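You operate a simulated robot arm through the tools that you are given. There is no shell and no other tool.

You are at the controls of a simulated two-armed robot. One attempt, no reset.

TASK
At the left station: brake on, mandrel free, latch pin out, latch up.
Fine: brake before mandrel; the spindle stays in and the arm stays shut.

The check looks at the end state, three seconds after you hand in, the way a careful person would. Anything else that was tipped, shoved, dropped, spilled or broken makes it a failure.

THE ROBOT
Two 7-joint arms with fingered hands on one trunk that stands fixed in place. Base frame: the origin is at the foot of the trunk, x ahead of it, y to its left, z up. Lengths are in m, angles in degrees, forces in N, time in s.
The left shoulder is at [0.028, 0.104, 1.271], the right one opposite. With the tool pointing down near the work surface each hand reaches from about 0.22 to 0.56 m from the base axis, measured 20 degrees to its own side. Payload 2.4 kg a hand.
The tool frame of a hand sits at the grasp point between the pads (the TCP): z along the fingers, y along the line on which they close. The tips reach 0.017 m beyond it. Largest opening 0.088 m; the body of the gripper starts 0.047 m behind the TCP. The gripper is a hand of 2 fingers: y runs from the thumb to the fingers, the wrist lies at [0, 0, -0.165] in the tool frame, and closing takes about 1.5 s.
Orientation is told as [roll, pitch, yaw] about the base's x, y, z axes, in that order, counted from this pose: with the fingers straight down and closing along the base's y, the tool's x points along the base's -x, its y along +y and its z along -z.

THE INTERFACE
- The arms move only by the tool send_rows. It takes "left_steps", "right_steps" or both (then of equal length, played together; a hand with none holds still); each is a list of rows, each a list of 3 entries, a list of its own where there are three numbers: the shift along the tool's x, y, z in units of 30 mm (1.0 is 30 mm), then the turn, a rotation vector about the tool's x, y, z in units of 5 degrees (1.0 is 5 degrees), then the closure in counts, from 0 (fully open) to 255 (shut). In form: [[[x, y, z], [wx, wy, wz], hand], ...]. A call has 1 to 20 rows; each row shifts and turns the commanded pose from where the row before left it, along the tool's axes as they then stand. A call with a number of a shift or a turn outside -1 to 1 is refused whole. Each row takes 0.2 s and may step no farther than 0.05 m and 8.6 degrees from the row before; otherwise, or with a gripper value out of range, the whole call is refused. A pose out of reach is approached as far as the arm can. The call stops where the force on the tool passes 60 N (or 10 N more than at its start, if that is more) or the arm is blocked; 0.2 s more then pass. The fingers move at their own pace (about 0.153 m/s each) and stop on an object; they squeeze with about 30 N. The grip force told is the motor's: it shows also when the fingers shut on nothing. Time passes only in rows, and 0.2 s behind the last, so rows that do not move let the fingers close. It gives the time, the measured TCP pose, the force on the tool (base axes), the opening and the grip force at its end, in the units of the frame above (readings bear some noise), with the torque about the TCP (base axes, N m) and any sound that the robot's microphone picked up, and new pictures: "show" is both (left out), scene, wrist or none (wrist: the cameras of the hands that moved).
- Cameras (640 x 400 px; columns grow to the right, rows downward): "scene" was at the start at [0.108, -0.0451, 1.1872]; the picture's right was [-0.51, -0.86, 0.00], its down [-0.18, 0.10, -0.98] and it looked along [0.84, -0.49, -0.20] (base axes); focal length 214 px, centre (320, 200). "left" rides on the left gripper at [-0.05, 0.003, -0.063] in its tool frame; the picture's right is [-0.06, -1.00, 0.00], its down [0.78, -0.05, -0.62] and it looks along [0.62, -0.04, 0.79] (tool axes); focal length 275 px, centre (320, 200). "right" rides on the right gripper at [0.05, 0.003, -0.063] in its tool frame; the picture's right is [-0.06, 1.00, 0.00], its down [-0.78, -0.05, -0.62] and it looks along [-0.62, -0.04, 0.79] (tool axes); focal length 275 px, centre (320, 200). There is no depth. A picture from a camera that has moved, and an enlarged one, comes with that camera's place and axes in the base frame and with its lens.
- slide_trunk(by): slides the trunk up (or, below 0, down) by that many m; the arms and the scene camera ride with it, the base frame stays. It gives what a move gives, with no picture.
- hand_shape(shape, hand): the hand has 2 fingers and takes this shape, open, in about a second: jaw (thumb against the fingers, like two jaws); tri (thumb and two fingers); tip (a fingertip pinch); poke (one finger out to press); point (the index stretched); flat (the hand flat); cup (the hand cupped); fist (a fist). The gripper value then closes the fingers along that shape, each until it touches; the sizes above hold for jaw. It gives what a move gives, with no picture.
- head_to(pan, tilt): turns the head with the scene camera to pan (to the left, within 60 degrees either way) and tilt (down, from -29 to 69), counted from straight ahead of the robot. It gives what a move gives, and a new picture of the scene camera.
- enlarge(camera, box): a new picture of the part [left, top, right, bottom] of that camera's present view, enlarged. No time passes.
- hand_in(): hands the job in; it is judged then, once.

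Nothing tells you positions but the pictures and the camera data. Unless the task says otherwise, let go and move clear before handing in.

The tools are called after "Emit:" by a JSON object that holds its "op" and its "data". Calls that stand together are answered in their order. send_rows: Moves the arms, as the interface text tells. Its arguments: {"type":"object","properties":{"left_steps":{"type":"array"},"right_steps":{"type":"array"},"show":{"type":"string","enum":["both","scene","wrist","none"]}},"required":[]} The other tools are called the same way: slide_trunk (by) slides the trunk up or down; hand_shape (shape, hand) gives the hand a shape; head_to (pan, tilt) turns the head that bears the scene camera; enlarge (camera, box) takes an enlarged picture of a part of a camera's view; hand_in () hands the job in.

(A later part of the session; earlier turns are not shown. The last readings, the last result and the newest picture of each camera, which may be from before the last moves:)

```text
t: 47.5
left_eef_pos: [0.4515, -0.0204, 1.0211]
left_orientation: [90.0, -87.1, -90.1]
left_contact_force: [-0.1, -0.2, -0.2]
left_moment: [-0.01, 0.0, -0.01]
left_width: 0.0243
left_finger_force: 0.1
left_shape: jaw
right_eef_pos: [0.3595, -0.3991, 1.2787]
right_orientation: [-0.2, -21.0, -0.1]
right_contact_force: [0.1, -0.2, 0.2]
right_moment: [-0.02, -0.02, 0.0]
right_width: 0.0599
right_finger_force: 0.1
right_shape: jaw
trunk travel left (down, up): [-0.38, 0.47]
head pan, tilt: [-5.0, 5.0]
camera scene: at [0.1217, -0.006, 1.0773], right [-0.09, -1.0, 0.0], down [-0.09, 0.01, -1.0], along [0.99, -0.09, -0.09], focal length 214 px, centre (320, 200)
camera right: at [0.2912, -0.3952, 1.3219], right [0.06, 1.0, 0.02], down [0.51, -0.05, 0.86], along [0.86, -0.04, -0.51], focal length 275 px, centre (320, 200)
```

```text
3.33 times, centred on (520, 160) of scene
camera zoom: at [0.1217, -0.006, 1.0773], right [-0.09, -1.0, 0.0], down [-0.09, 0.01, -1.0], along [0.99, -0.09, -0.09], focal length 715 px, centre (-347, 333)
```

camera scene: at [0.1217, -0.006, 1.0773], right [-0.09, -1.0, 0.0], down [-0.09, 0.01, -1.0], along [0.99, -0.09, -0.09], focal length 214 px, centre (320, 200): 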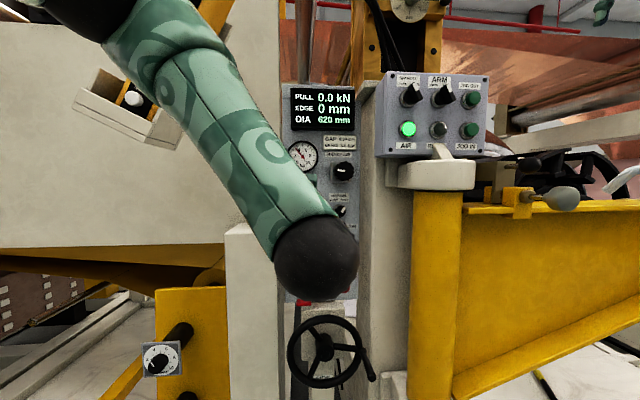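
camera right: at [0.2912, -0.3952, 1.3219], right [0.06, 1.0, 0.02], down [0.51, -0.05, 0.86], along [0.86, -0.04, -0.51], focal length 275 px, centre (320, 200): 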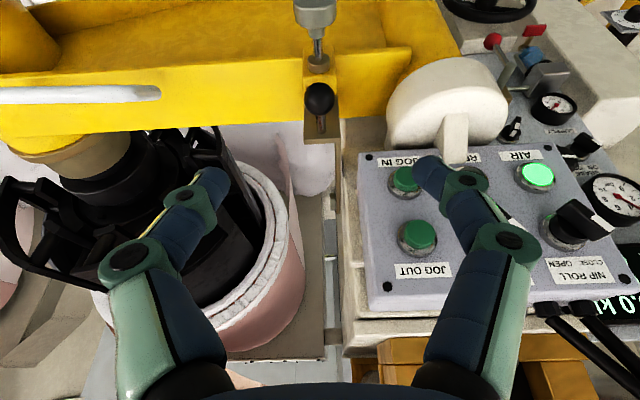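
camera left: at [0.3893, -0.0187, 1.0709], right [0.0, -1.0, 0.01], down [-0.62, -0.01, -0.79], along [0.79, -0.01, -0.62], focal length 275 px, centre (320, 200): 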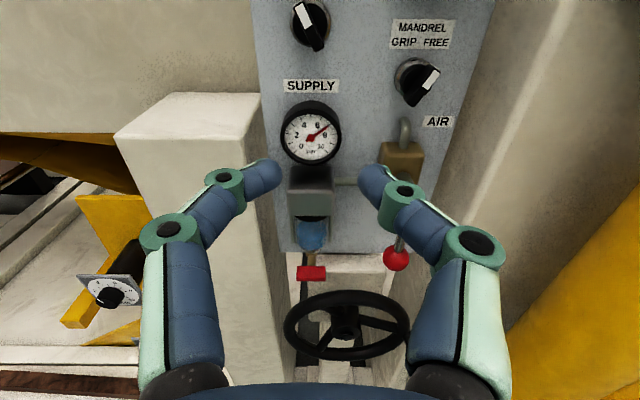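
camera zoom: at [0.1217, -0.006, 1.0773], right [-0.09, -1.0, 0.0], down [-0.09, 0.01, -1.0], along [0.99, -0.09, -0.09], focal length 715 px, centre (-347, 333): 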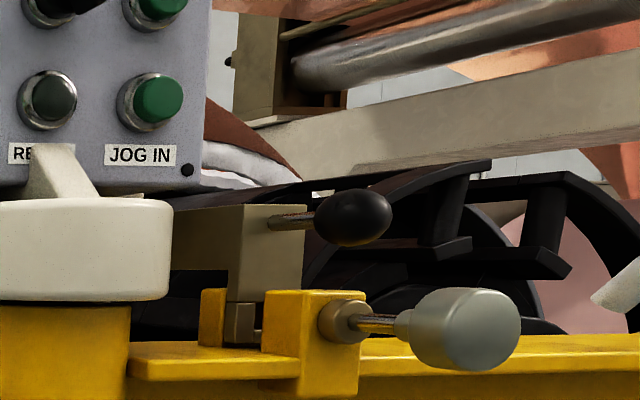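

Emit:
{"op": "enlarge", "data": {"camera": "right", "box": [290, 60, 370, 180]}}

Emit:
{"op": "enlarge", "data": {"camera": "right", "box": [290, 170, 370, 290]}}

```text
3.33 times, centred on (330, 120) of right
camera zoom: at [0.2912, -0.3952, 1.3219], right [0.06, 1.0, 0.02], down [0.51, -0.05, 0.86], along [0.86, -0.04, -0.51], focal length 918 px, centre (287, 467)
```

zoom: 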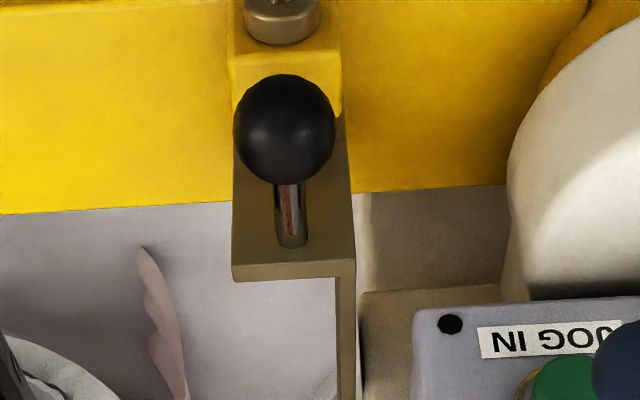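

```text
3.33 times, centred on (330, 230) of right
camera zoom: at [0.2912, -0.3952, 1.3219], right [0.06, 1.0, 0.02], down [0.51, -0.05, 0.86], along [0.86, -0.04, -0.51], focal length 918 px, centre (287, 100)
```

zoom: 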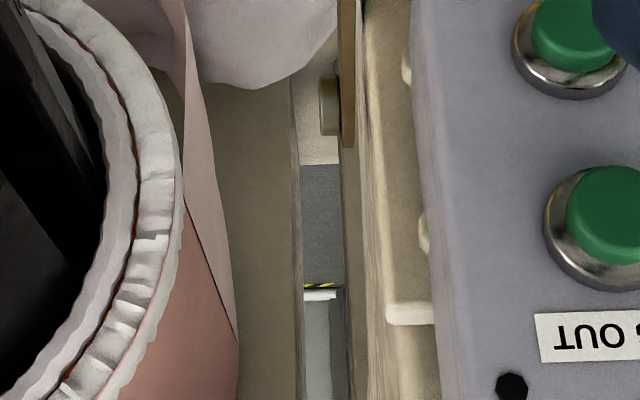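

The latch is an L-shaped piece: its tongue front is at x≈0.51 and a thin arm runs back to a pivot bolt at about (0.675, y≈-0.39, 1.098), so the ball (radius ≈0.208 m) must swing up in the x-z plane. I'll raise the trunk for reach, then bring the right hand to the ball.

Emit:
{"op": "slide_trunk", "data": {"by": 0.13}}

```text
t: 49.0
left_eef_pos: [0.4519, -0.0196, 1.1492]
left_orientation: [89.5, -87.0, -89.4]
left_contact_force: [0.2, 0.6, -0.6]
left_moment: [0.01, 0.0, 0.0]
left_width: 0.0244
left_finger_force: 0.1
left_shape: jaw
right_eef_pos: [0.3594, -0.4019, 1.4086]
right_orientation: [-0.1, -20.9, -0.1]
right_contact_force: [-0.6, 0.9, 0.6]
right_moment: [-0.05, 0.02, 0.03]
right_width: 0.0597
right_finger_force: 0.0
right_shape: jaw
trunk travel left (down, up): [-0.51, 0.34]
head pan, tilt: [-5.0, 5.0]
```

Emit:
{"op": "send_rows", "data": {"right_steps": [[[0.19, 0, 0.773], [0, -1, 0], 96], [[0.256, 0, 0.754], [0, -1, 0], 96], [[0.321, 0, 0.729], [0, -1, 0], 96], [[0.383, 0, 0.698], [0, -1, 0], 96], [[0.443, 0, 0.662], [0, -1, 0], 96], [[0.499, 0, 0.621], [0, -1, 0], 96], [[0.551, 0, 0.575], [0, -1, 0], 96], [[0.599, 0, 0.525], [0, -1, 0], 96], [[0.642, 0, 0.47], [0, -1, 0], 96], [[0.681, 0, 0.413], [0, -1, 0], 96], [[0.714, 0, 0.352], [0, 0, 0], 96], [[0.714, 0, 0.352], [0, 0, 0], 96]], "show": "both"}}

Emit:
{"op": "head_to", "data": {"pan": -40, "tilt": 15}}

```text
t: 51.6
left_eef_pos: [0.4528, -0.0207, 1.1492]
left_orientation: [89.8, -87.0, -89.9]
left_contact_force: [0.0, 0.7, 0.6]
left_moment: [0.01, -0.01, -0.01]
left_width: 0.0248
left_finger_force: 0.0
left_shape: jaw
right_eef_pos: [0.3949, -0.4033, 1.1247]
right_orientation: [-0.7, -70.9, 0.6]
right_contact_force: [0.3, 0.3, -0.4]
right_moment: [-0.02, -0.03, 0.0]
right_width: 0.0553
right_finger_force: 0.0
right_shape: jaw
trunk travel left (down, up): [-0.51, 0.34]
head pan, tilt: [-5.0, 5.0]
camera scene: at [0.119, -0.0062, 1.2081], right [-0.09, -1.0, 0.0], down [-0.09, 0.01, -1.0], along [0.99, -0.09, -0.09], focal length 214 px, centre (320, 200)
camera right: at [0.318, -0.3992, 1.0989], right [0.02, 1.0, 0.05], down [-0.33, -0.04, 0.94], along [0.94, -0.04, 0.33], focal length 275 px, centre (320, 200)
```

scene: 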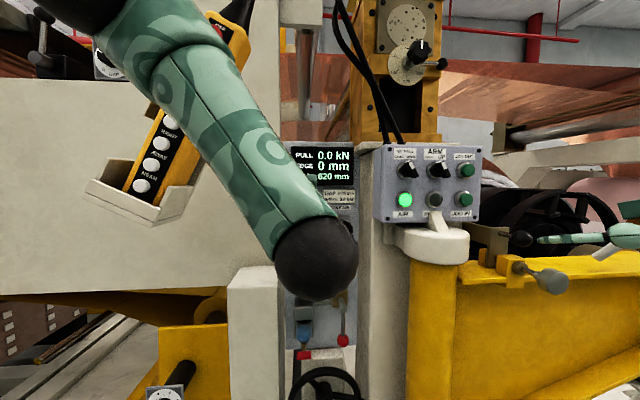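
right: 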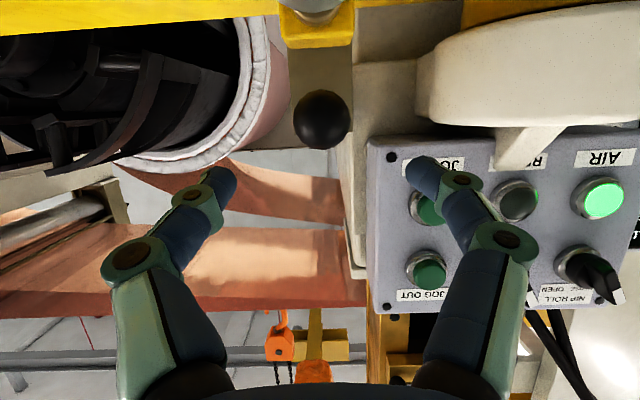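

```text
t: 52.7
left_eef_pos: [0.4518, -0.0213, 1.15]
left_orientation: [90.0, -87.0, -90.1]
left_contact_force: [-0.3, -0.1, 0.1]
left_moment: [0.02, -0.01, 0.01]
left_width: 0.0245
left_finger_force: 0.1
left_shape: jaw
right_eef_pos: [0.394, -0.4033, 1.1246]
right_orientation: [-0.6, -70.9, 0.4]
right_contact_force: [0.5, 0.1, 0.2]
right_moment: [-0.02, 0.03, 0.03]
right_width: 0.0551
right_finger_force: 0.1
right_shape: jaw
trunk travel left (down, up): [-0.51, 0.34]
head pan, tilt: [-40.0, 15.0]
camera scene: at [0.1011, -0.0555, 1.1896], right [-0.61, -0.79, 0.0], down [-0.22, 0.17, -0.96], along [0.76, -0.59, -0.28], focal length 214 px, centre (320, 200)
```

scene: 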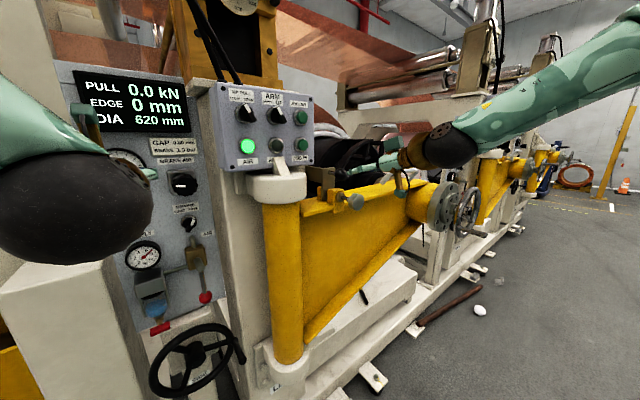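

Ball seen at (0.467, -0.402, 1.106). I advance so the fingers flank the ball.

Emit:
{"op": "send_rows", "data": {"right_steps": [[[-0.042, 0.005, 0.472], [0, 0, 0], 96], [[-0.042, 0.005, 0.472], [0, 0, 0], 96], [[-0.042, 0.005, 0.472], [0, 0, 0], 96], [[-0.042, 0.005, 0.472], [0, 0, 0], 96], [[-0.042, 0.005, 0.472], [0, 0, 0], 96], [[0, 0, 0], [0, 0, 0], 96]], "show": "both"}}

Emit:
{"op": "enlarge", "data": {"camera": "scene", "box": [300, 110, 440, 230]}}

```text
t: 54.1
left_eef_pos: [0.4509, -0.0204, 1.1497]
left_orientation: [90.0, -86.9, -90.1]
left_contact_force: [0.7, 0.2, 0.4]
left_moment: [0.02, -0.02, -0.03]
left_width: 0.0246
left_finger_force: 0.0
left_shape: jaw
right_eef_pos: [0.4649, -0.4032, 1.1058]
right_orientation: [-0.7, -70.9, 0.4]
right_contact_force: [-0.4, -0.2, -0.1]
right_moment: [-0.01, 0.0, -0.01]
right_width: 0.0553
right_finger_force: 0.0
right_shape: jaw
trunk travel left (down, up): [-0.51, 0.34]
head pan, tilt: [-40.0, 15.0]
camera scene: at [0.1005, -0.0561, 1.1896], right [-0.62, -0.78, 0.0], down [-0.22, 0.18, -0.96], along [0.75, -0.6, -0.28], focal length 214 px, centre (320, 200)
camera right: at [0.3879, -0.3982, 1.0807], right [0.02, 1.0, 0.06], down [-0.33, -0.04, 0.94], along [0.94, -0.04, 0.33], focal length 275 px, centre (320, 200)
```

scene: 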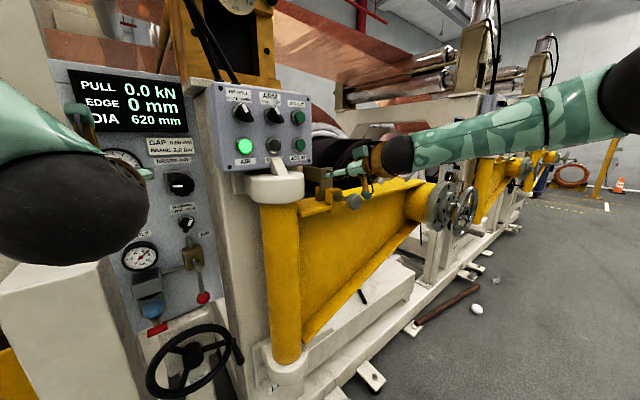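
right: 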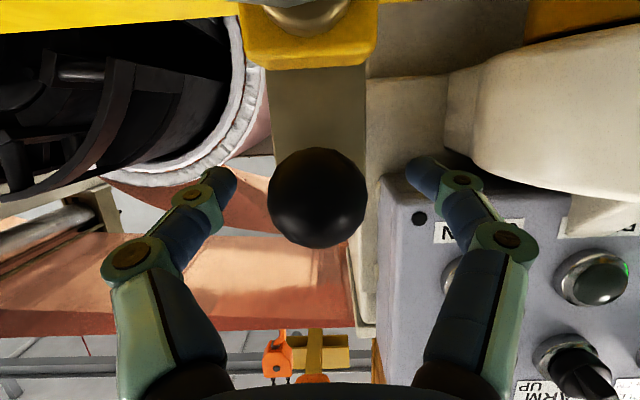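

```text
3.33 times, centred on (370, 170) of scene
camera zoom: at [0.1005, -0.0561, 1.1896], right [-0.62, -0.78, 0.0], down [-0.22, 0.18, -0.96], along [0.75, -0.6, -0.28], focal length 715 px, centre (153, 300)
```

zoom: 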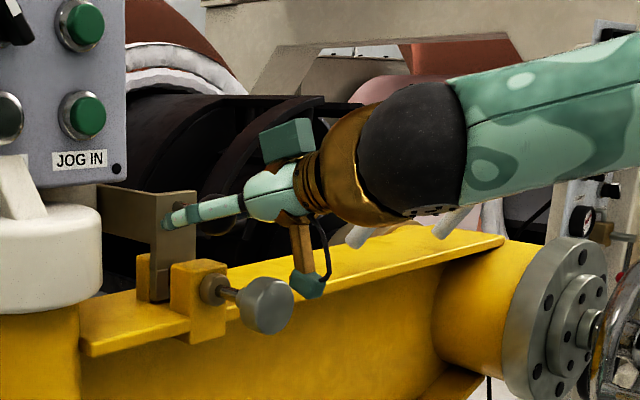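

The fingers flank the ball, centred, and nothing touches. Closing on the ball.

Emit:
{"op": "send_rows", "data": {"right_steps": [[[0, 0, 0], [0, 0, 0], 140], [[0, 0, 0], [0, 0, 0], 200], [[0, 0, 0], [0, 0, 0], 255], [[0, 0, 0], [0, 0, 0], 255], [[0, 0, 0], [0, 0, 0], 255]], "show": "wrist"}}

```text
t: 55.3
left_eef_pos: [0.4543, -0.021, 1.1497]
left_orientation: [87.6, -87.0, -87.6]
left_contact_force: [-0.6, -0.8, 0.4]
left_moment: [0.01, -0.05, 0.0]
left_width: 0.0248
left_finger_force: 0.1
left_shape: jaw
right_eef_pos: [0.4672, -0.4028, 1.1054]
right_orientation: [-0.5, -70.8, 0.4]
right_contact_force: [15.1, -4.2, -3.2]
right_moment: [0.0, -0.02, 0.06]
right_width: 0.0146
right_finger_force: 30.1
right_shape: jaw
trunk travel left (down, up): [-0.51, 0.34]
head pan, tilt: [-40.0, 15.0]
camera right: at [0.3903, -0.399, 1.0796], right [0.02, 1.0, 0.06], down [-0.33, -0.05, 0.94], along [0.94, -0.04, 0.32], focal length 275 px, centre (320, 200)
```

right: 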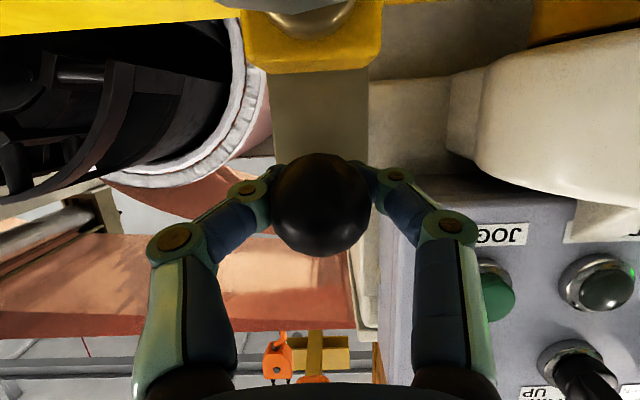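

The ball is held firmly. I'll start lifting it along its arc, first 15°, watching the force.

Emit:
{"op": "send_rows", "data": {"right_steps": [[[-0.583, 0, -0.148], [0, -1, 0], 255], [[-0.602, 0, -0.051], [0, -1, 0], 255], [[-0.603, 0, 0.06], [0, -1, 0], 255]], "show": "both"}}

Emit:
{"op": "enlarge", "data": {"camera": "scene", "box": [280, 90, 440, 230]}}

```text
t: 56.1
left_eef_pos: [0.4551, -0.0218, 1.1484]
left_orientation: [86.9, -87.0, -87.1]
left_contact_force: [0.4, 0.1, 0.0]
left_moment: [0.02, -0.01, -0.02]
left_width: 0.0243
left_finger_force: 0.2
left_shape: jaw
right_eef_pos: [0.476, -0.4016, 1.1569]
right_orientation: [-2.0, -85.6, 1.8]
right_contact_force: [14.3, -2.9, -9.1]
right_moment: [-0.06, 0.15, 0.05]
right_width: 0.0141
right_finger_force: 30.2
right_shape: jaw
trunk travel left (down, up): [-0.51, 0.34]
head pan, tilt: [-40.0, 15.0]
camera scene: at [0.0984, -0.0629, 1.1887], right [-0.69, -0.73, 0.0], down [-0.21, 0.2, -0.96], along [0.7, -0.66, -0.29], focal length 214 px, centre (320, 200)
camera right: at [0.4088, -0.3988, 1.1138], right [0.01, 1.0, 0.06], down [-0.56, -0.05, 0.83], along [0.83, -0.04, 0.56], focal length 275 px, centre (320, 200)
```

scene: 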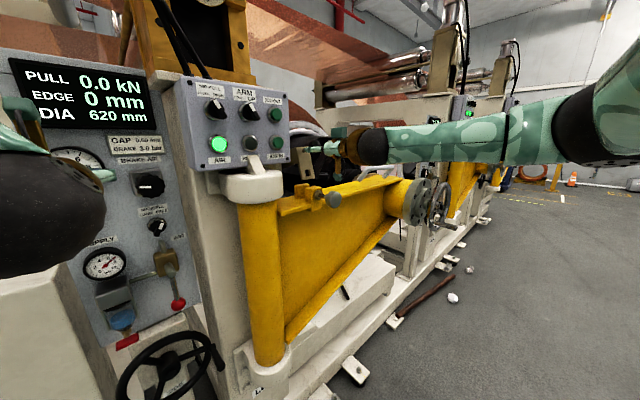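
right: 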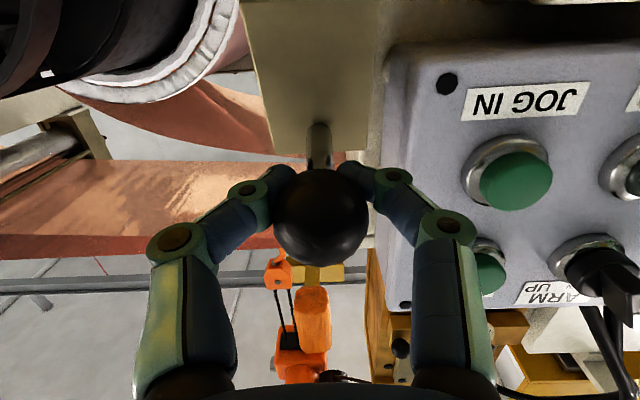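

```text
2.86 times, centred on (360, 160) of scene
camera zoom: at [0.0984, -0.0629, 1.1887], right [-0.69, -0.73, 0.0], down [-0.21, 0.2, -0.96], along [0.7, -0.66, -0.29], focal length 613 px, centre (206, 314)
```

zoom: 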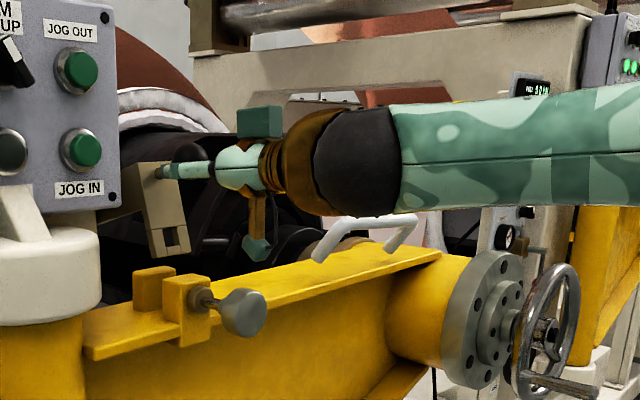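

The tongue has left its clevis and the latch is about 15° up. The button box's right edge (y≈-0.372) is close to my left finger, so I'll go on only to about 30° and check clearance.

Emit:
{"op": "send_rows", "data": {"right_steps": [[[-0.583, 0, 0.16], [0, -0.8, 0], 255], [[-0.55, 0, 0.253], [0, 0, 0], 255], [[-0.527, 0, 0.297], [0, 0, 0], 255], [[0, 0, 0], [0, 0, 0], 255]], "show": "both"}}

Emit:
{"op": "enlarge", "data": {"camera": "scene", "box": [220, 60, 400, 220]}}

```text
t: 57.1
left_eef_pos: [0.4555, -0.0216, 1.1483]
left_orientation: [85.9, -86.9, -85.9]
left_contact_force: [0.8, 0.7, 0.1]
left_moment: [-0.03, 0.02, -0.01]
left_width: 0.0246
left_finger_force: 0.1
left_shape: jaw
right_eef_pos: [0.4977, -0.4032, 1.205]
right_orientation: [-17.6, -89.6, 17.5]
right_contact_force: [17.5, 0.1, -16.1]
right_moment: [-0.01, 0.26, 0.05]
right_width: 0.013
right_finger_force: 30.0
right_shape: jaw
trunk travel left (down, up): [-0.51, 0.34]
head pan, tilt: [-40.0, 15.0]
camera scene: at [0.1048, -0.057, 1.189], right [-0.62, -0.78, 0.0], down [-0.23, 0.18, -0.96], along [0.75, -0.6, -0.29], focal length 214 px, centre (320, 200)
camera right: at [0.4359, -0.3991, 1.157], right [0.0, 1.0, 0.06], down [-0.61, -0.05, 0.79], along [0.79, -0.04, 0.61], focal length 275 px, centre (320, 200)
```

scene: 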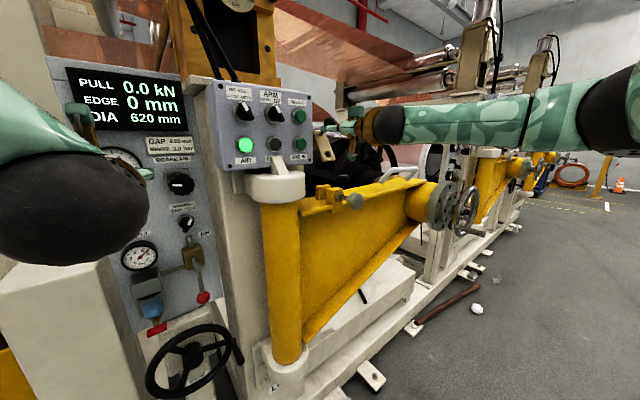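
right: 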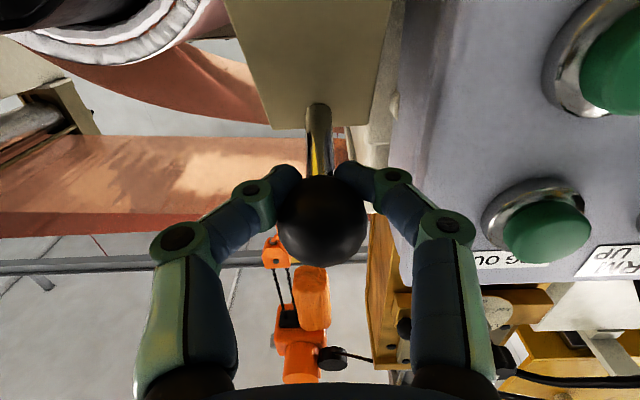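

```text
2.50 times, centred on (310, 140) of scene
camera zoom: at [0.1048, -0.057, 1.189], right [-0.62, -0.78, 0.0], down [-0.23, 0.18, -0.96], along [0.75, -0.6, -0.29], focal length 536 px, centre (345, 350)
```

zoom: 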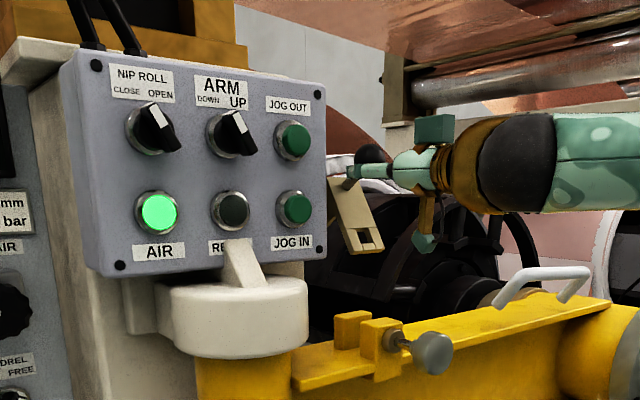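

Latch is about 30° up with ~2.5 cm between finger and box. I'll go on to about 40° and then test if it holds by itself.

Emit:
{"op": "send_rows", "data": {"right_steps": [[[-0.48, 0, 0.377], [0, 0, 0], 255], [[-0.447, 0, 0.417], [0, 0, 0], 255], [[0, 0, 0], [0, 0, 0], 255], [[0, 0, 0], [0, 0, 0], 255]], "show": "both"}}

Emit:
{"op": "enlarge", "data": {"camera": "scene", "box": [220, 60, 400, 220]}}

```text
t: 58.1
left_eef_pos: [0.4545, -0.0222, 1.1477]
left_orientation: [85.9, -86.9, -86.0]
left_contact_force: [-0.4, 0.1, -1.0]
left_moment: [0.02, -0.05, -0.03]
left_width: 0.0247
left_finger_force: 0.1
left_shape: jaw
right_eef_pos: [0.5254, -0.404, 1.2345]
right_orientation: [-16.7, -89.6, 16.6]
right_contact_force: [15.4, 1.1, -19.0]
right_moment: [-0.01, 0.16, 0.07]
right_width: 0.011
right_finger_force: 30.1
right_shape: jaw
trunk travel left (down, up): [-0.51, 0.34]
head pan, tilt: [-40.0, 15.0]
camera scene: at [0.1046, -0.0571, 1.1891], right [-0.62, -0.78, 0.0], down [-0.23, 0.18, -0.96], along [0.75, -0.6, -0.29], focal length 214 px, centre (320, 200)
camera right: at [0.4613, -0.4002, 1.1856], right [0.0, 1.0, 0.06], down [-0.61, -0.05, 0.79], along [0.79, -0.04, 0.61], focal length 275 px, centre (320, 200)
```

scene: 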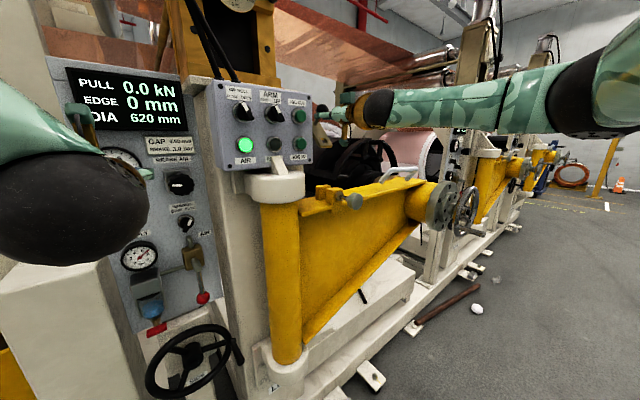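
right: 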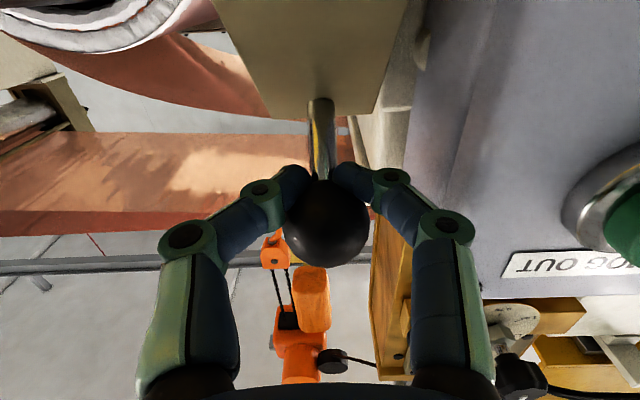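

```text
2.50 times, centred on (310, 140) of scene
camera zoom: at [0.1046, -0.0571, 1.1891], right [-0.62, -0.78, 0.0], down [-0.23, 0.18, -0.96], along [0.75, -0.6, -0.29], focal length 536 px, centre (345, 350)
```

zoom: 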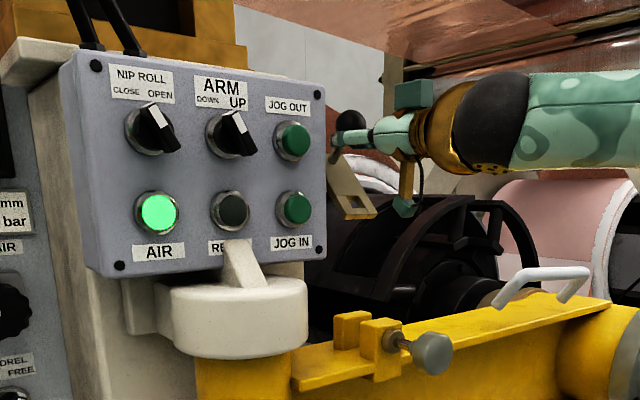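

About 40° now. I test by easing back 4 mm along the arc to see whether friction or gravity rules the latch.

Emit:
{"op": "send_rows", "data": {"right_steps": [[[0.1, 0, -0.09], [0, 0, 0], 255], [[0, 0, 0], [0, 0, 0], 255], [[0, 0, 0], [0, 0, 0], 255]], "show": "none"}}

```text
t: 58.9
left_eef_pos: [0.4508, -0.0212, 1.1497]
left_orientation: [90.4, -87.0, -90.5]
left_contact_force: [0.1, -0.1, 0.1]
left_moment: [0.01, -0.01, 0.01]
left_width: 0.0246
left_finger_force: 0.1
left_shape: jaw
right_eef_pos: [0.5171, -0.4035, 1.2355]
right_orientation: [-94.3, -89.8, 94.2]
right_contact_force: [0.3, -0.3, -0.3]
right_moment: [0.03, -0.02, 0.03]
right_width: 0.0076
right_finger_force: 30.0
right_shape: jaw
trunk travel left (down, up): [-0.51, 0.34]
head pan, tilt: [-40.0, 15.0]
```

The force dropped to zero and the fingers closed further, so the ball has slipped from the grip. Let me look.

Emit:
{"op": "send_rows", "data": {"right_steps": [[[0, 0, 0], [0, 0, 0], 255]], "show": "both"}}

Emit:
{"op": "enlarge", "data": {"camera": "scene", "box": [220, 60, 400, 220]}}

```text
t: 59.3
left_eef_pos: [0.4522, -0.0209, 1.15]
left_orientation: [90.0, -87.0, -90.1]
left_contact_force: [0.7, 0.0, 0.5]
left_moment: [0.02, -0.01, 0.01]
left_width: 0.0248
left_finger_force: 0.0
left_shape: jaw
right_eef_pos: [0.5168, -0.4019, 1.2344]
right_orientation: [-69.4, -89.9, 69.3]
right_contact_force: [-0.1, -0.5, 0.1]
right_moment: [0.01, -0.01, 0.01]
right_width: 0.0074
right_finger_force: 30.4
right_shape: jaw
trunk travel left (down, up): [-0.51, 0.34]
head pan, tilt: [-40.0, 15.0]
camera scene: at [0.0989, -0.0581, 1.1893], right [-0.64, -0.77, 0.0], down [-0.22, 0.18, -0.96], along [0.73, -0.62, -0.29], focal length 214 px, centre (320, 200)
camera right: at [0.4538, -0.399, 1.1855], right [0.0, 1.0, 0.06], down [-0.62, -0.04, 0.79], along [0.79, -0.04, 0.62], focal length 275 px, centre (320, 200)
```

scene: 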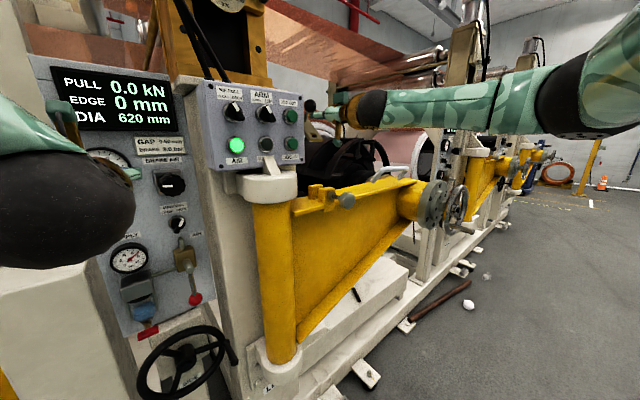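
right: 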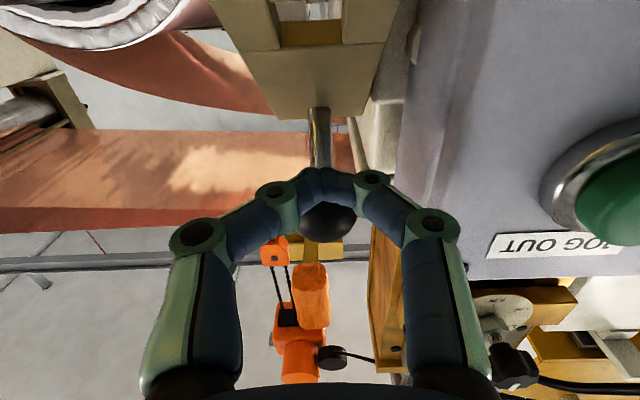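

```text
2.50 times, centred on (310, 140) of scene
camera zoom: at [0.0989, -0.0581, 1.1893], right [-0.64, -0.77, 0.0], down [-0.22, 0.18, -0.96], along [0.73, -0.62, -0.29], focal length 536 px, centre (345, 350)
```

zoom: 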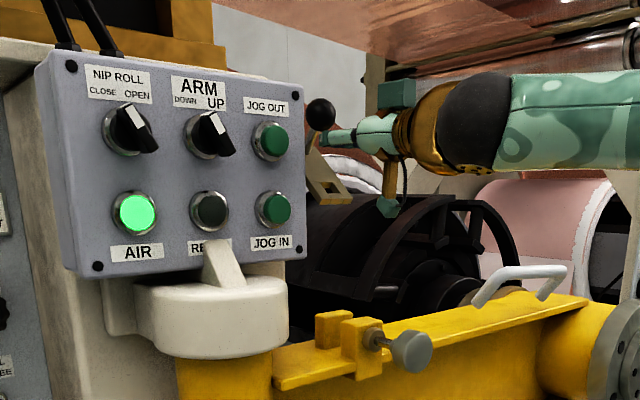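

Emit:
{"op": "enlarge", "data": {"camera": "right", "box": [240, 90, 420, 270]}}

Emit:
{"op": "enlarge", "data": {"camera": "scene", "box": [290, 70, 380, 150]}}

```text
2.22 times, centred on (330, 180) of right
camera zoom: at [0.4538, -0.399, 1.1855], right [0.0, 1.0, 0.06], down [-0.62, -0.04, 0.79], along [0.79, -0.04, 0.62], focal length 612 px, centre (298, 244)
```

zoom: 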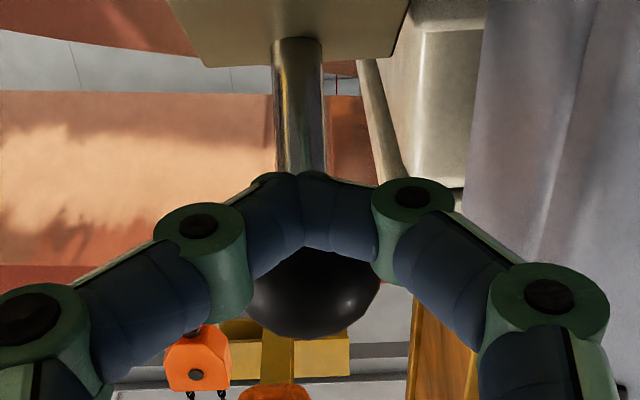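

```text
5.00 times, centred on (335, 110) of scene
camera zoom: at [0.0989, -0.0581, 1.1893], right [-0.64, -0.77, 0.0], down [-0.22, 0.18, -0.96], along [0.73, -0.62, -0.29], focal length 1072 px, centre (245, 650)
```

zoom: 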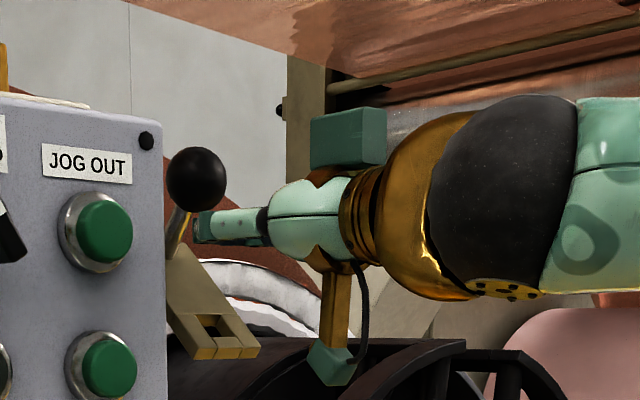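

The ball popped up out of the pinch and the latch now stands at about 50° by itself, not resting on my fingers: its hinge holds by friction. I'll withdraw, lower and yaw the hand slightly, and then push the tongue's end further up and back with the closed fingertips.

Emit:
{"op": "send_rows", "data": {"right_steps": [[[0, 0, -1], [0, 0, 0], 255], [[0, 0, -1], [0, 0, 0], 255], [[0, 0, -0.3], [0, 0, 0], 255], [[0.7, -0.11, 0], [-0.8, 0, 0], 255], [[0.7, -0.11, 0], [-0.8, 0, 0], 255], [[0.7, -0.11, 0], [-0.8, 0, 0], 255]], "show": "both"}}

Emit:
{"op": "enlarge", "data": {"camera": "scene", "box": [280, 60, 400, 180]}}

Emit:
{"op": "enlarge", "data": {"camera": "right", "box": [220, 40, 440, 280]}}

```text
t: 60.7
left_eef_pos: [0.4518, -0.0204, 1.1498]
left_orientation: [89.7, -87.0, -89.9]
left_contact_force: [0.9, 0.0, 0.7]
left_moment: [0.0, 0.0, 0.01]
left_width: 0.0246
left_finger_force: 0.0
left_shape: jaw
right_eef_pos: [0.45, -0.4144, 1.1708]
right_orientation: [-61.0, -89.8, 73.0]
right_contact_force: [-0.4, 0.5, 0.1]
right_moment: [-0.01, 0.01, -0.01]
right_width: 0.0078
right_finger_force: 30.0
right_shape: jaw
trunk travel left (down, up): [-0.51, 0.34]
head pan, tilt: [-40.0, 15.0]
camera scene: at [0.1008, -0.056, 1.1896], right [-0.62, -0.78, 0.0], down [-0.22, 0.18, -0.96], along [0.75, -0.59, -0.28], focal length 214 px, centre (320, 200)
camera right: at [0.3868, -0.4244, 1.1217], right [-0.21, 0.98, 0.06], down [-0.59, -0.17, 0.79], along [0.78, 0.13, 0.62], focal length 275 px, centre (320, 200)
```

scene: 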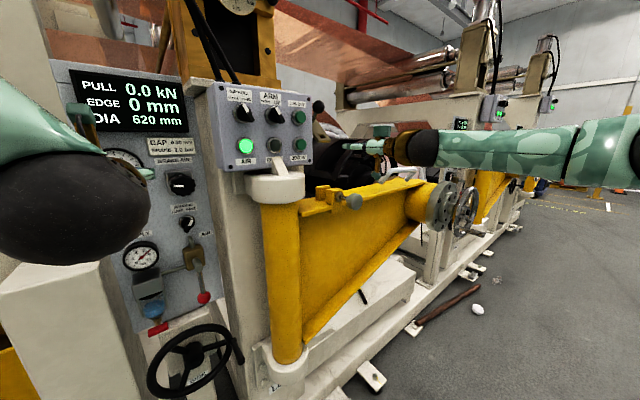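
right: 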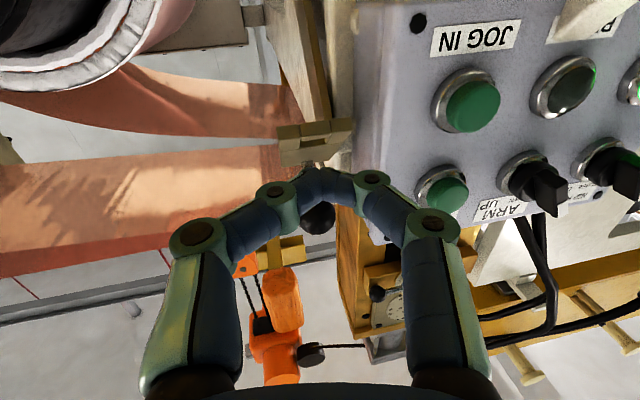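

```text
3.33 times, centred on (340, 120) of scene
camera zoom: at [0.1008, -0.056, 1.1896], right [-0.62, -0.78, 0.0], down [-0.22, 0.18, -0.96], along [0.75, -0.59, -0.28], focal length 715 px, centre (253, 467)
```

zoom: 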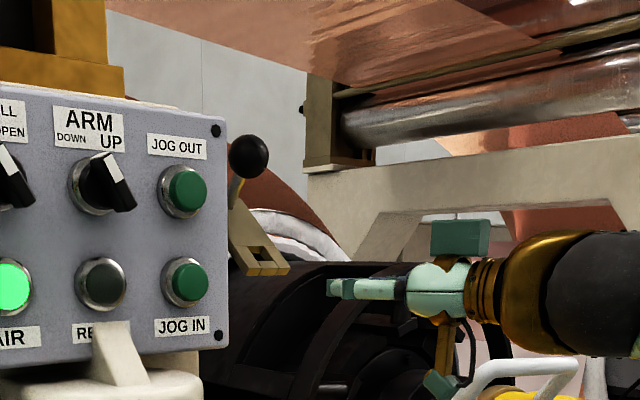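

```text
1.67 times, centred on (330, 160) of right
camera zoom: at [0.3868, -0.4244, 1.1217], right [-0.21, 0.98, 0.06], down [-0.59, -0.17, 0.79], along [0.78, 0.13, 0.62], focal length 459 px, centre (303, 267)
```

zoom: 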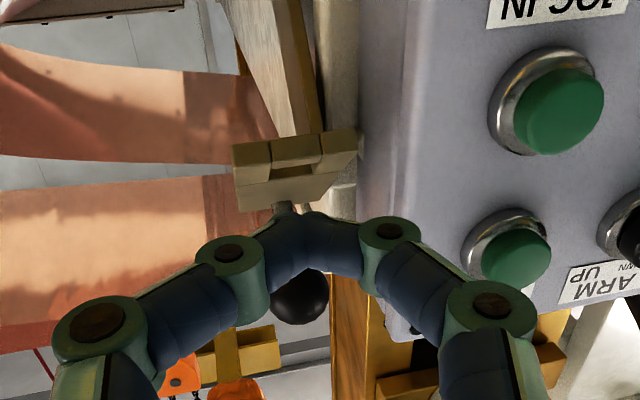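

The latch stands by itself at ~50°; its fork-shaped end is about (0.523, -0.402, 1.18). I now bring the closed fingertips under that end and push it up along the arc to about 60°.

Emit:
{"op": "send_rows", "data": {"right_steps": [[[0.033, -0.065, 0.52], [0, 0, 0], 255], [[0.033, -0.065, 0.52], [0, 0, 0], 255], [[0.033, -0.065, 0.52], [0, 0, 0], 255], [[-0.433, -0.076, 0.359], [0, 0, 0], 255], [[-0.433, -0.076, 0.359], [0, 0, 0], 255]], "show": "both"}}

Emit:
{"op": "enlarge", "data": {"camera": "scene", "box": [280, 60, 400, 180]}}

Emit:
{"op": "enlarge", "data": {"camera": "right", "box": [220, 40, 440, 280]}}

```text
t: 61.9
left_eef_pos: [0.449, -0.0212, 1.1508]
left_orientation: [93.2, -86.9, -93.3]
left_contact_force: [-0.9, 0.3, 0.6]
left_moment: [-0.02, 0.02, 0.0]
left_width: 0.0243
left_finger_force: 0.1
left_shape: jaw
right_eef_pos: [0.513, -0.4088, 1.1745]
right_orientation: [-1.6, -88.1, 13.9]
right_contact_force: [-29.2, -5.2, -18.3]
right_moment: [-0.02, 0.15, 0.05]
right_width: 0.0147
right_finger_force: 30.2
right_shape: jaw
trunk travel left (down, up): [-0.51, 0.34]
head pan, tilt: [-40.0, 15.0]
stopped in row 5 (right hand): the force on the tool passed its limit at 70 N (the readings are from after the stop); the commanded pose is now the measured one
camera scene: at [0.0967, -0.0576, 1.1897], right [-0.62, -0.78, 0.0], down [-0.22, 0.18, -0.96], along [0.75, -0.6, -0.28], focal length 214 px, centre (320, 200)
camera right: at [0.4486, -0.4189, 1.1287], right [-0.21, 0.98, 0.06], down [-0.57, -0.17, 0.8], along [0.8, 0.13, 0.59], focal length 275 px, centre (320, 200)
```

scene: 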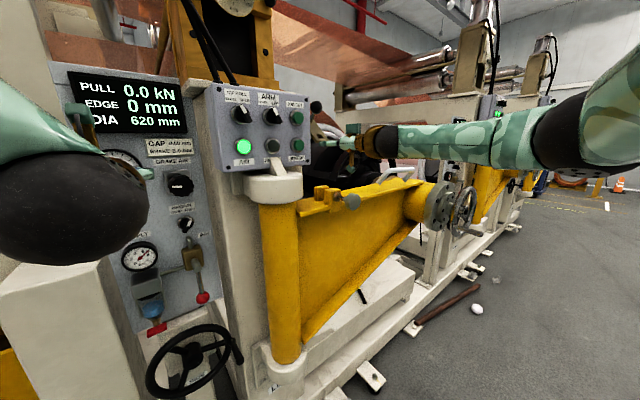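
right: 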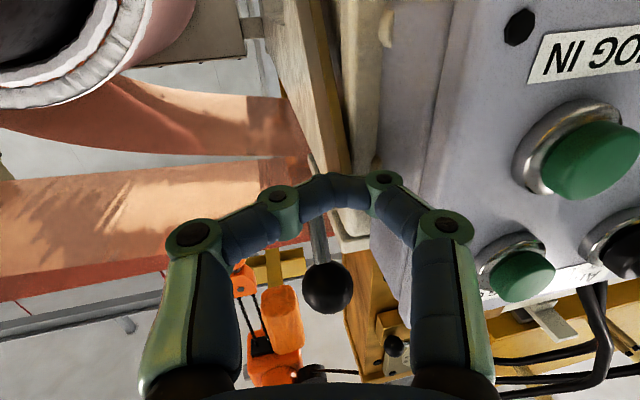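

```text
3.33 times, centred on (340, 120) of scene
camera zoom: at [0.0967, -0.0576, 1.1897], right [-0.62, -0.78, 0.0], down [-0.22, 0.18, -0.96], along [0.75, -0.6, -0.28], focal length 715 px, centre (253, 467)
```

zoom: 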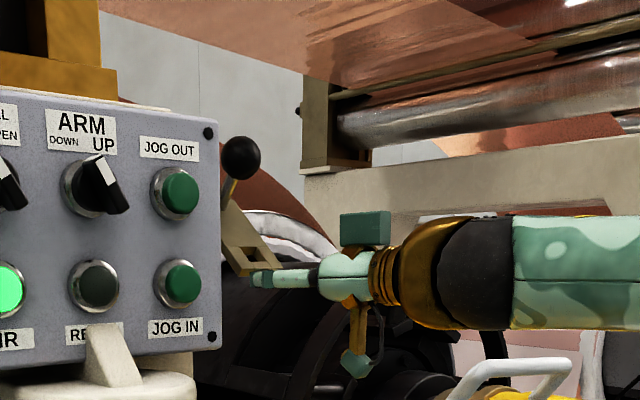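

```text
1.67 times, centred on (330, 160) of right
camera zoom: at [0.4486, -0.4189, 1.1287], right [-0.21, 0.98, 0.06], down [-0.57, -0.17, 0.8], along [0.8, 0.13, 0.59], focal length 459 px, centre (303, 267)
```

zoom: 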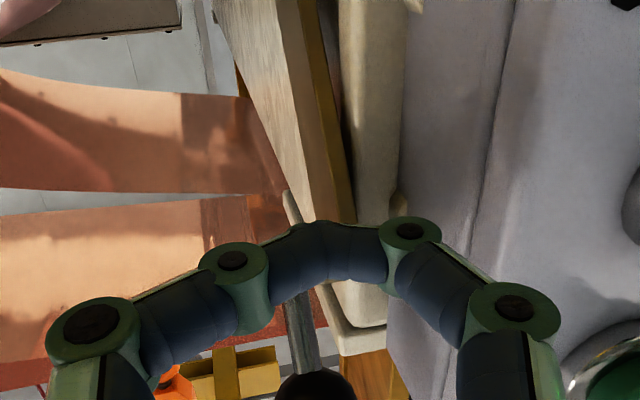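

The push met 70 N without visibly moving the latch, so it may already be at its upper stop. I'll back off and look at it unloaded.

Emit:
{"op": "send_rows", "data": {"right_steps": [[[0.1, 0, -0.4], [0, 0, 0], 255], [[0.1, 0, -0.6], [0, 0, 0], 255], [[0, 0, -0.6], [0, 0, 0], 255], [[0, 0, -0.6], [0, 0, 0], 255]], "show": "both"}}

Emit:
{"op": "enlarge", "data": {"camera": "scene", "box": [280, 60, 400, 180]}}

Emit:
{"op": "enlarge", "data": {"camera": "right", "box": [220, 40, 440, 280]}}

```text
t: 62.9
left_eef_pos: [0.4521, -0.0194, 1.1497]
left_orientation: [90.0, -87.0, -90.0]
left_contact_force: [-0.8, -0.4, -0.3]
left_moment: [-0.01, 0.02, 0.0]
left_width: 0.0246
left_finger_force: 0.1
left_shape: jaw
right_eef_pos: [0.4521, -0.419, 1.1745]
right_orientation: [-3.6, -88.4, 16.0]
right_contact_force: [1.0, -0.4, 0.6]
right_moment: [0.01, -0.01, -0.02]
right_width: 0.0095
right_finger_force: 30.0
right_shape: jaw
trunk travel left (down, up): [-0.51, 0.34]
head pan, tilt: [-40.0, 15.0]
camera scene: at [0.0949, -0.0625, 1.189], right [-0.69, -0.72, 0.0], down [-0.21, 0.2, -0.96], along [0.69, -0.66, -0.29], focal length 214 px, centre (320, 200)
camera right: at [0.3891, -0.4291, 1.1279], right [-0.21, 0.98, 0.06], down [-0.57, -0.17, 0.8], along [0.79, 0.14, 0.6], focal length 275 px, centre (320, 200)
```

scene: 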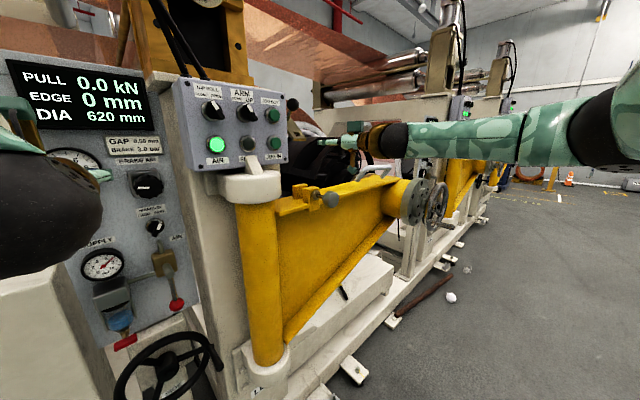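
right: 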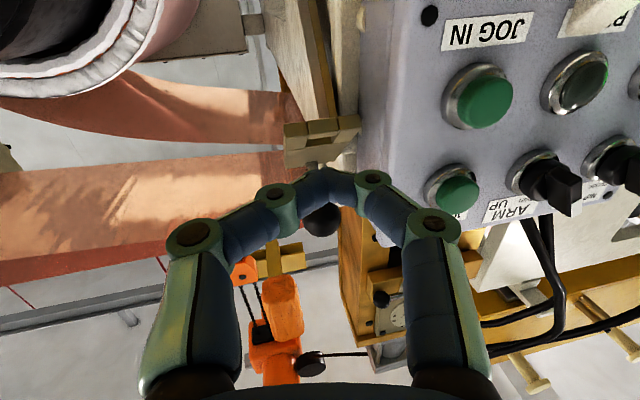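

```text
3.33 times, centred on (340, 120) of scene
camera zoom: at [0.0949, -0.0625, 1.189], right [-0.69, -0.72, 0.0], down [-0.21, 0.2, -0.96], along [0.69, -0.66, -0.29], focal length 715 px, centre (253, 467)
```

zoom: 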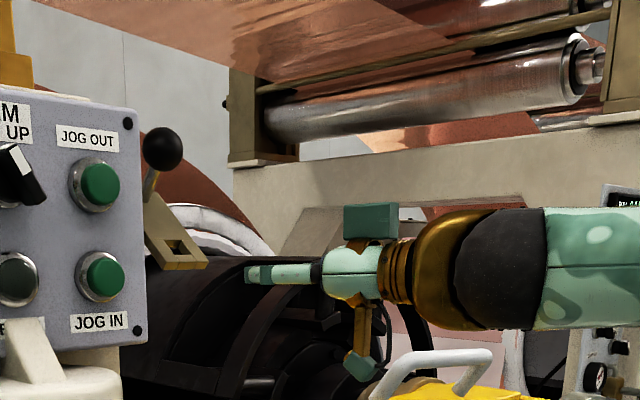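

```text
1.67 times, centred on (330, 160) of right
camera zoom: at [0.3891, -0.4291, 1.1279], right [-0.21, 0.98, 0.06], down [-0.57, -0.17, 0.8], along [0.79, 0.14, 0.6], focal length 459 px, centre (303, 267)
```

zoom: 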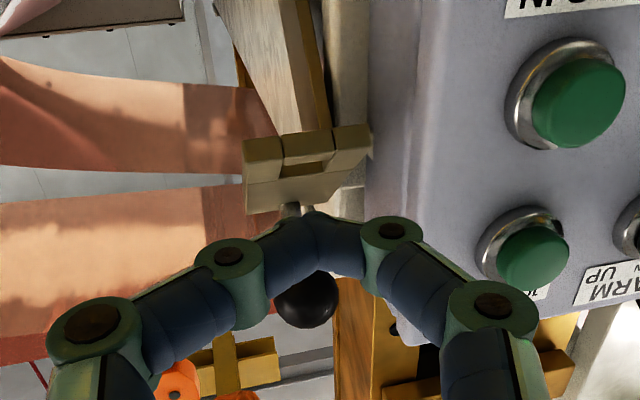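

Unloaded, the ball is unchanged at about (0.545, 1.261), i.e. ~50° up and staying there. To be sure this is the upper stop, I'll nudge the ball itself gently along its arc.

Emit:
{"op": "send_rows", "data": {"right_steps": [[[-0.783, 0.085, 0.225], [0, 0, 0], 255], [[-0.783, 0.085, 0.225], [0, 0, 0], 255], [[-0.783, 0.085, 0.225], [0, 0, 0], 255], [[0, -0.11, 0.5], [0, 0, 0], 255], [[0, -0.11, 0.5], [0, 0, 0], 255], [[0, -0.05, 0.2], [0, 0, 0], 255]], "show": "both"}}

Emit:
{"op": "enlarge", "data": {"camera": "scene", "box": [280, 60, 400, 180]}}

```text
t: 64.3
left_eef_pos: [0.4526, -0.0207, 1.1505]
left_orientation: [89.8, -87.0, -89.8]
left_contact_force: [0.1, -0.7, -0.9]
left_moment: [0.02, -0.04, 0.01]
left_width: 0.0243
left_finger_force: 0.2
left_shape: jaw
right_eef_pos: [0.5105, -0.4095, 1.2417]
right_orientation: [-2.9, -88.4, 15.3]
right_contact_force: [0.1, -0.8, -0.1]
right_moment: [-0.01, 0.01, -0.04]
right_width: 0.0098
right_finger_force: 30.4
right_shape: jaw
trunk travel left (down, up): [-0.51, 0.34]
head pan, tilt: [-40.0, 15.0]
camera scene: at [0.1008, -0.0559, 1.1895], right [-0.62, -0.78, 0.0], down [-0.22, 0.18, -0.96], along [0.75, -0.59, -0.28], focal length 214 px, centre (320, 200)
camera right: at [0.4466, -0.4194, 1.1949], right [-0.21, 0.98, 0.06], down [-0.57, -0.17, 0.8], along [0.79, 0.13, 0.59], focal length 275 px, centre (320, 200)
```

scene: 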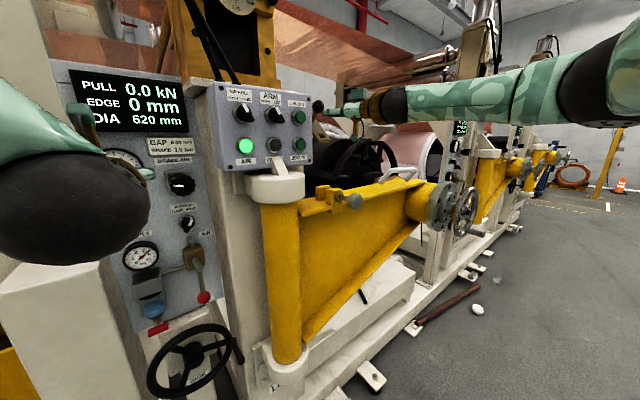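
right: 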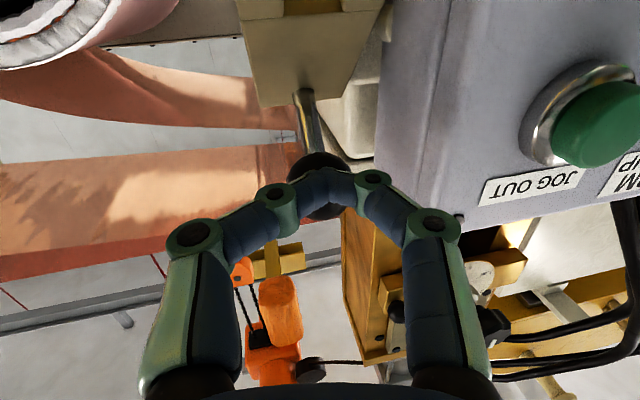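

```text
3.33 times, centred on (340, 120) of scene
camera zoom: at [0.1008, -0.0559, 1.1895], right [-0.62, -0.78, 0.0], down [-0.22, 0.18, -0.96], along [0.75, -0.59, -0.28], focal length 715 px, centre (253, 467)
```

zoom: 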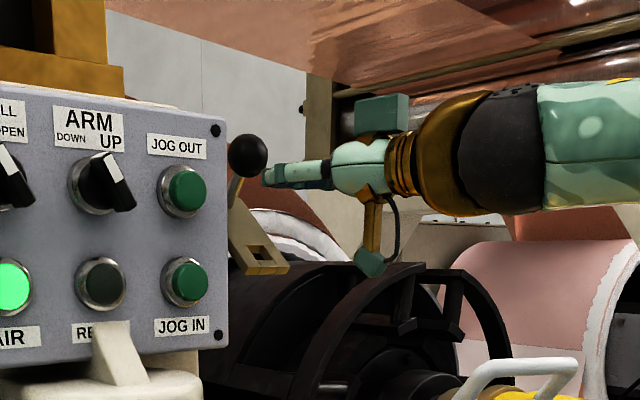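

Emit:
{"op": "send_rows", "data": {"right_steps": [[[-0.05, -0.03, 0.13], [0, 0, 0], 255], [[-0.07, -0.03, 0.13], [0, 0, 0], 255], [[-0.07, -0.03, 0.13], [0, 0, 0], 255], [[0, 0, 0], [0, 0, 0], 255]], "show": "wrist"}}

Emit:
{"op": "enlarge", "data": {"camera": "scene", "box": [280, 60, 400, 180]}}

```text
t: 65.3
left_eef_pos: [0.4513, -0.0206, 1.1508]
left_orientation: [90.7, -87.0, -90.9]
left_contact_force: [-0.2, -0.2, 0.4]
left_moment: [0.01, -0.02, 0.01]
left_width: 0.0246
left_finger_force: 0.1
left_shape: jaw
right_eef_pos: [0.5223, -0.4096, 1.2473]
right_orientation: [-3.2, -88.2, 15.5]
right_contact_force: [-9.1, 0.9, -9.9]
right_moment: [-0.01, 0.12, 0.0]
right_width: 0.01
right_finger_force: 30.1
right_shape: jaw
trunk travel left (down, up): [-0.51, 0.34]
head pan, tilt: [-40.0, 15.0]
camera right: at [0.457, -0.4197, 1.2006], right [-0.21, 0.98, 0.06], down [-0.57, -0.17, 0.8], along [0.79, 0.14, 0.59], focal length 275 px, centre (320, 200)
```

right: 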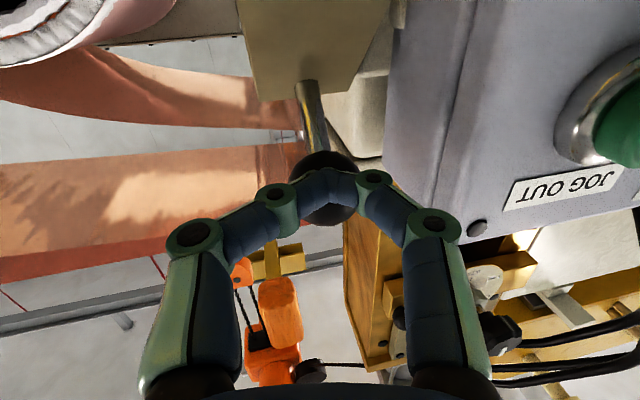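

```text
3.33 times, centred on (340, 120) of scene
camera zoom: at [0.0996, -0.0566, 1.1895], right [-0.62, -0.78, 0.0], down [-0.22, 0.18, -0.96], along [0.75, -0.6, -0.28], focal length 715 px, centre (253, 467)
```

zoom: 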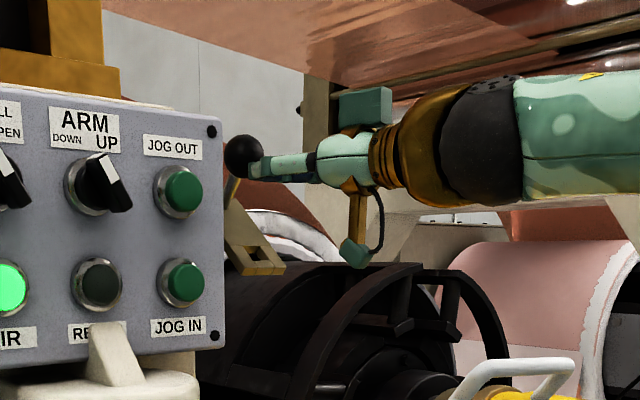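

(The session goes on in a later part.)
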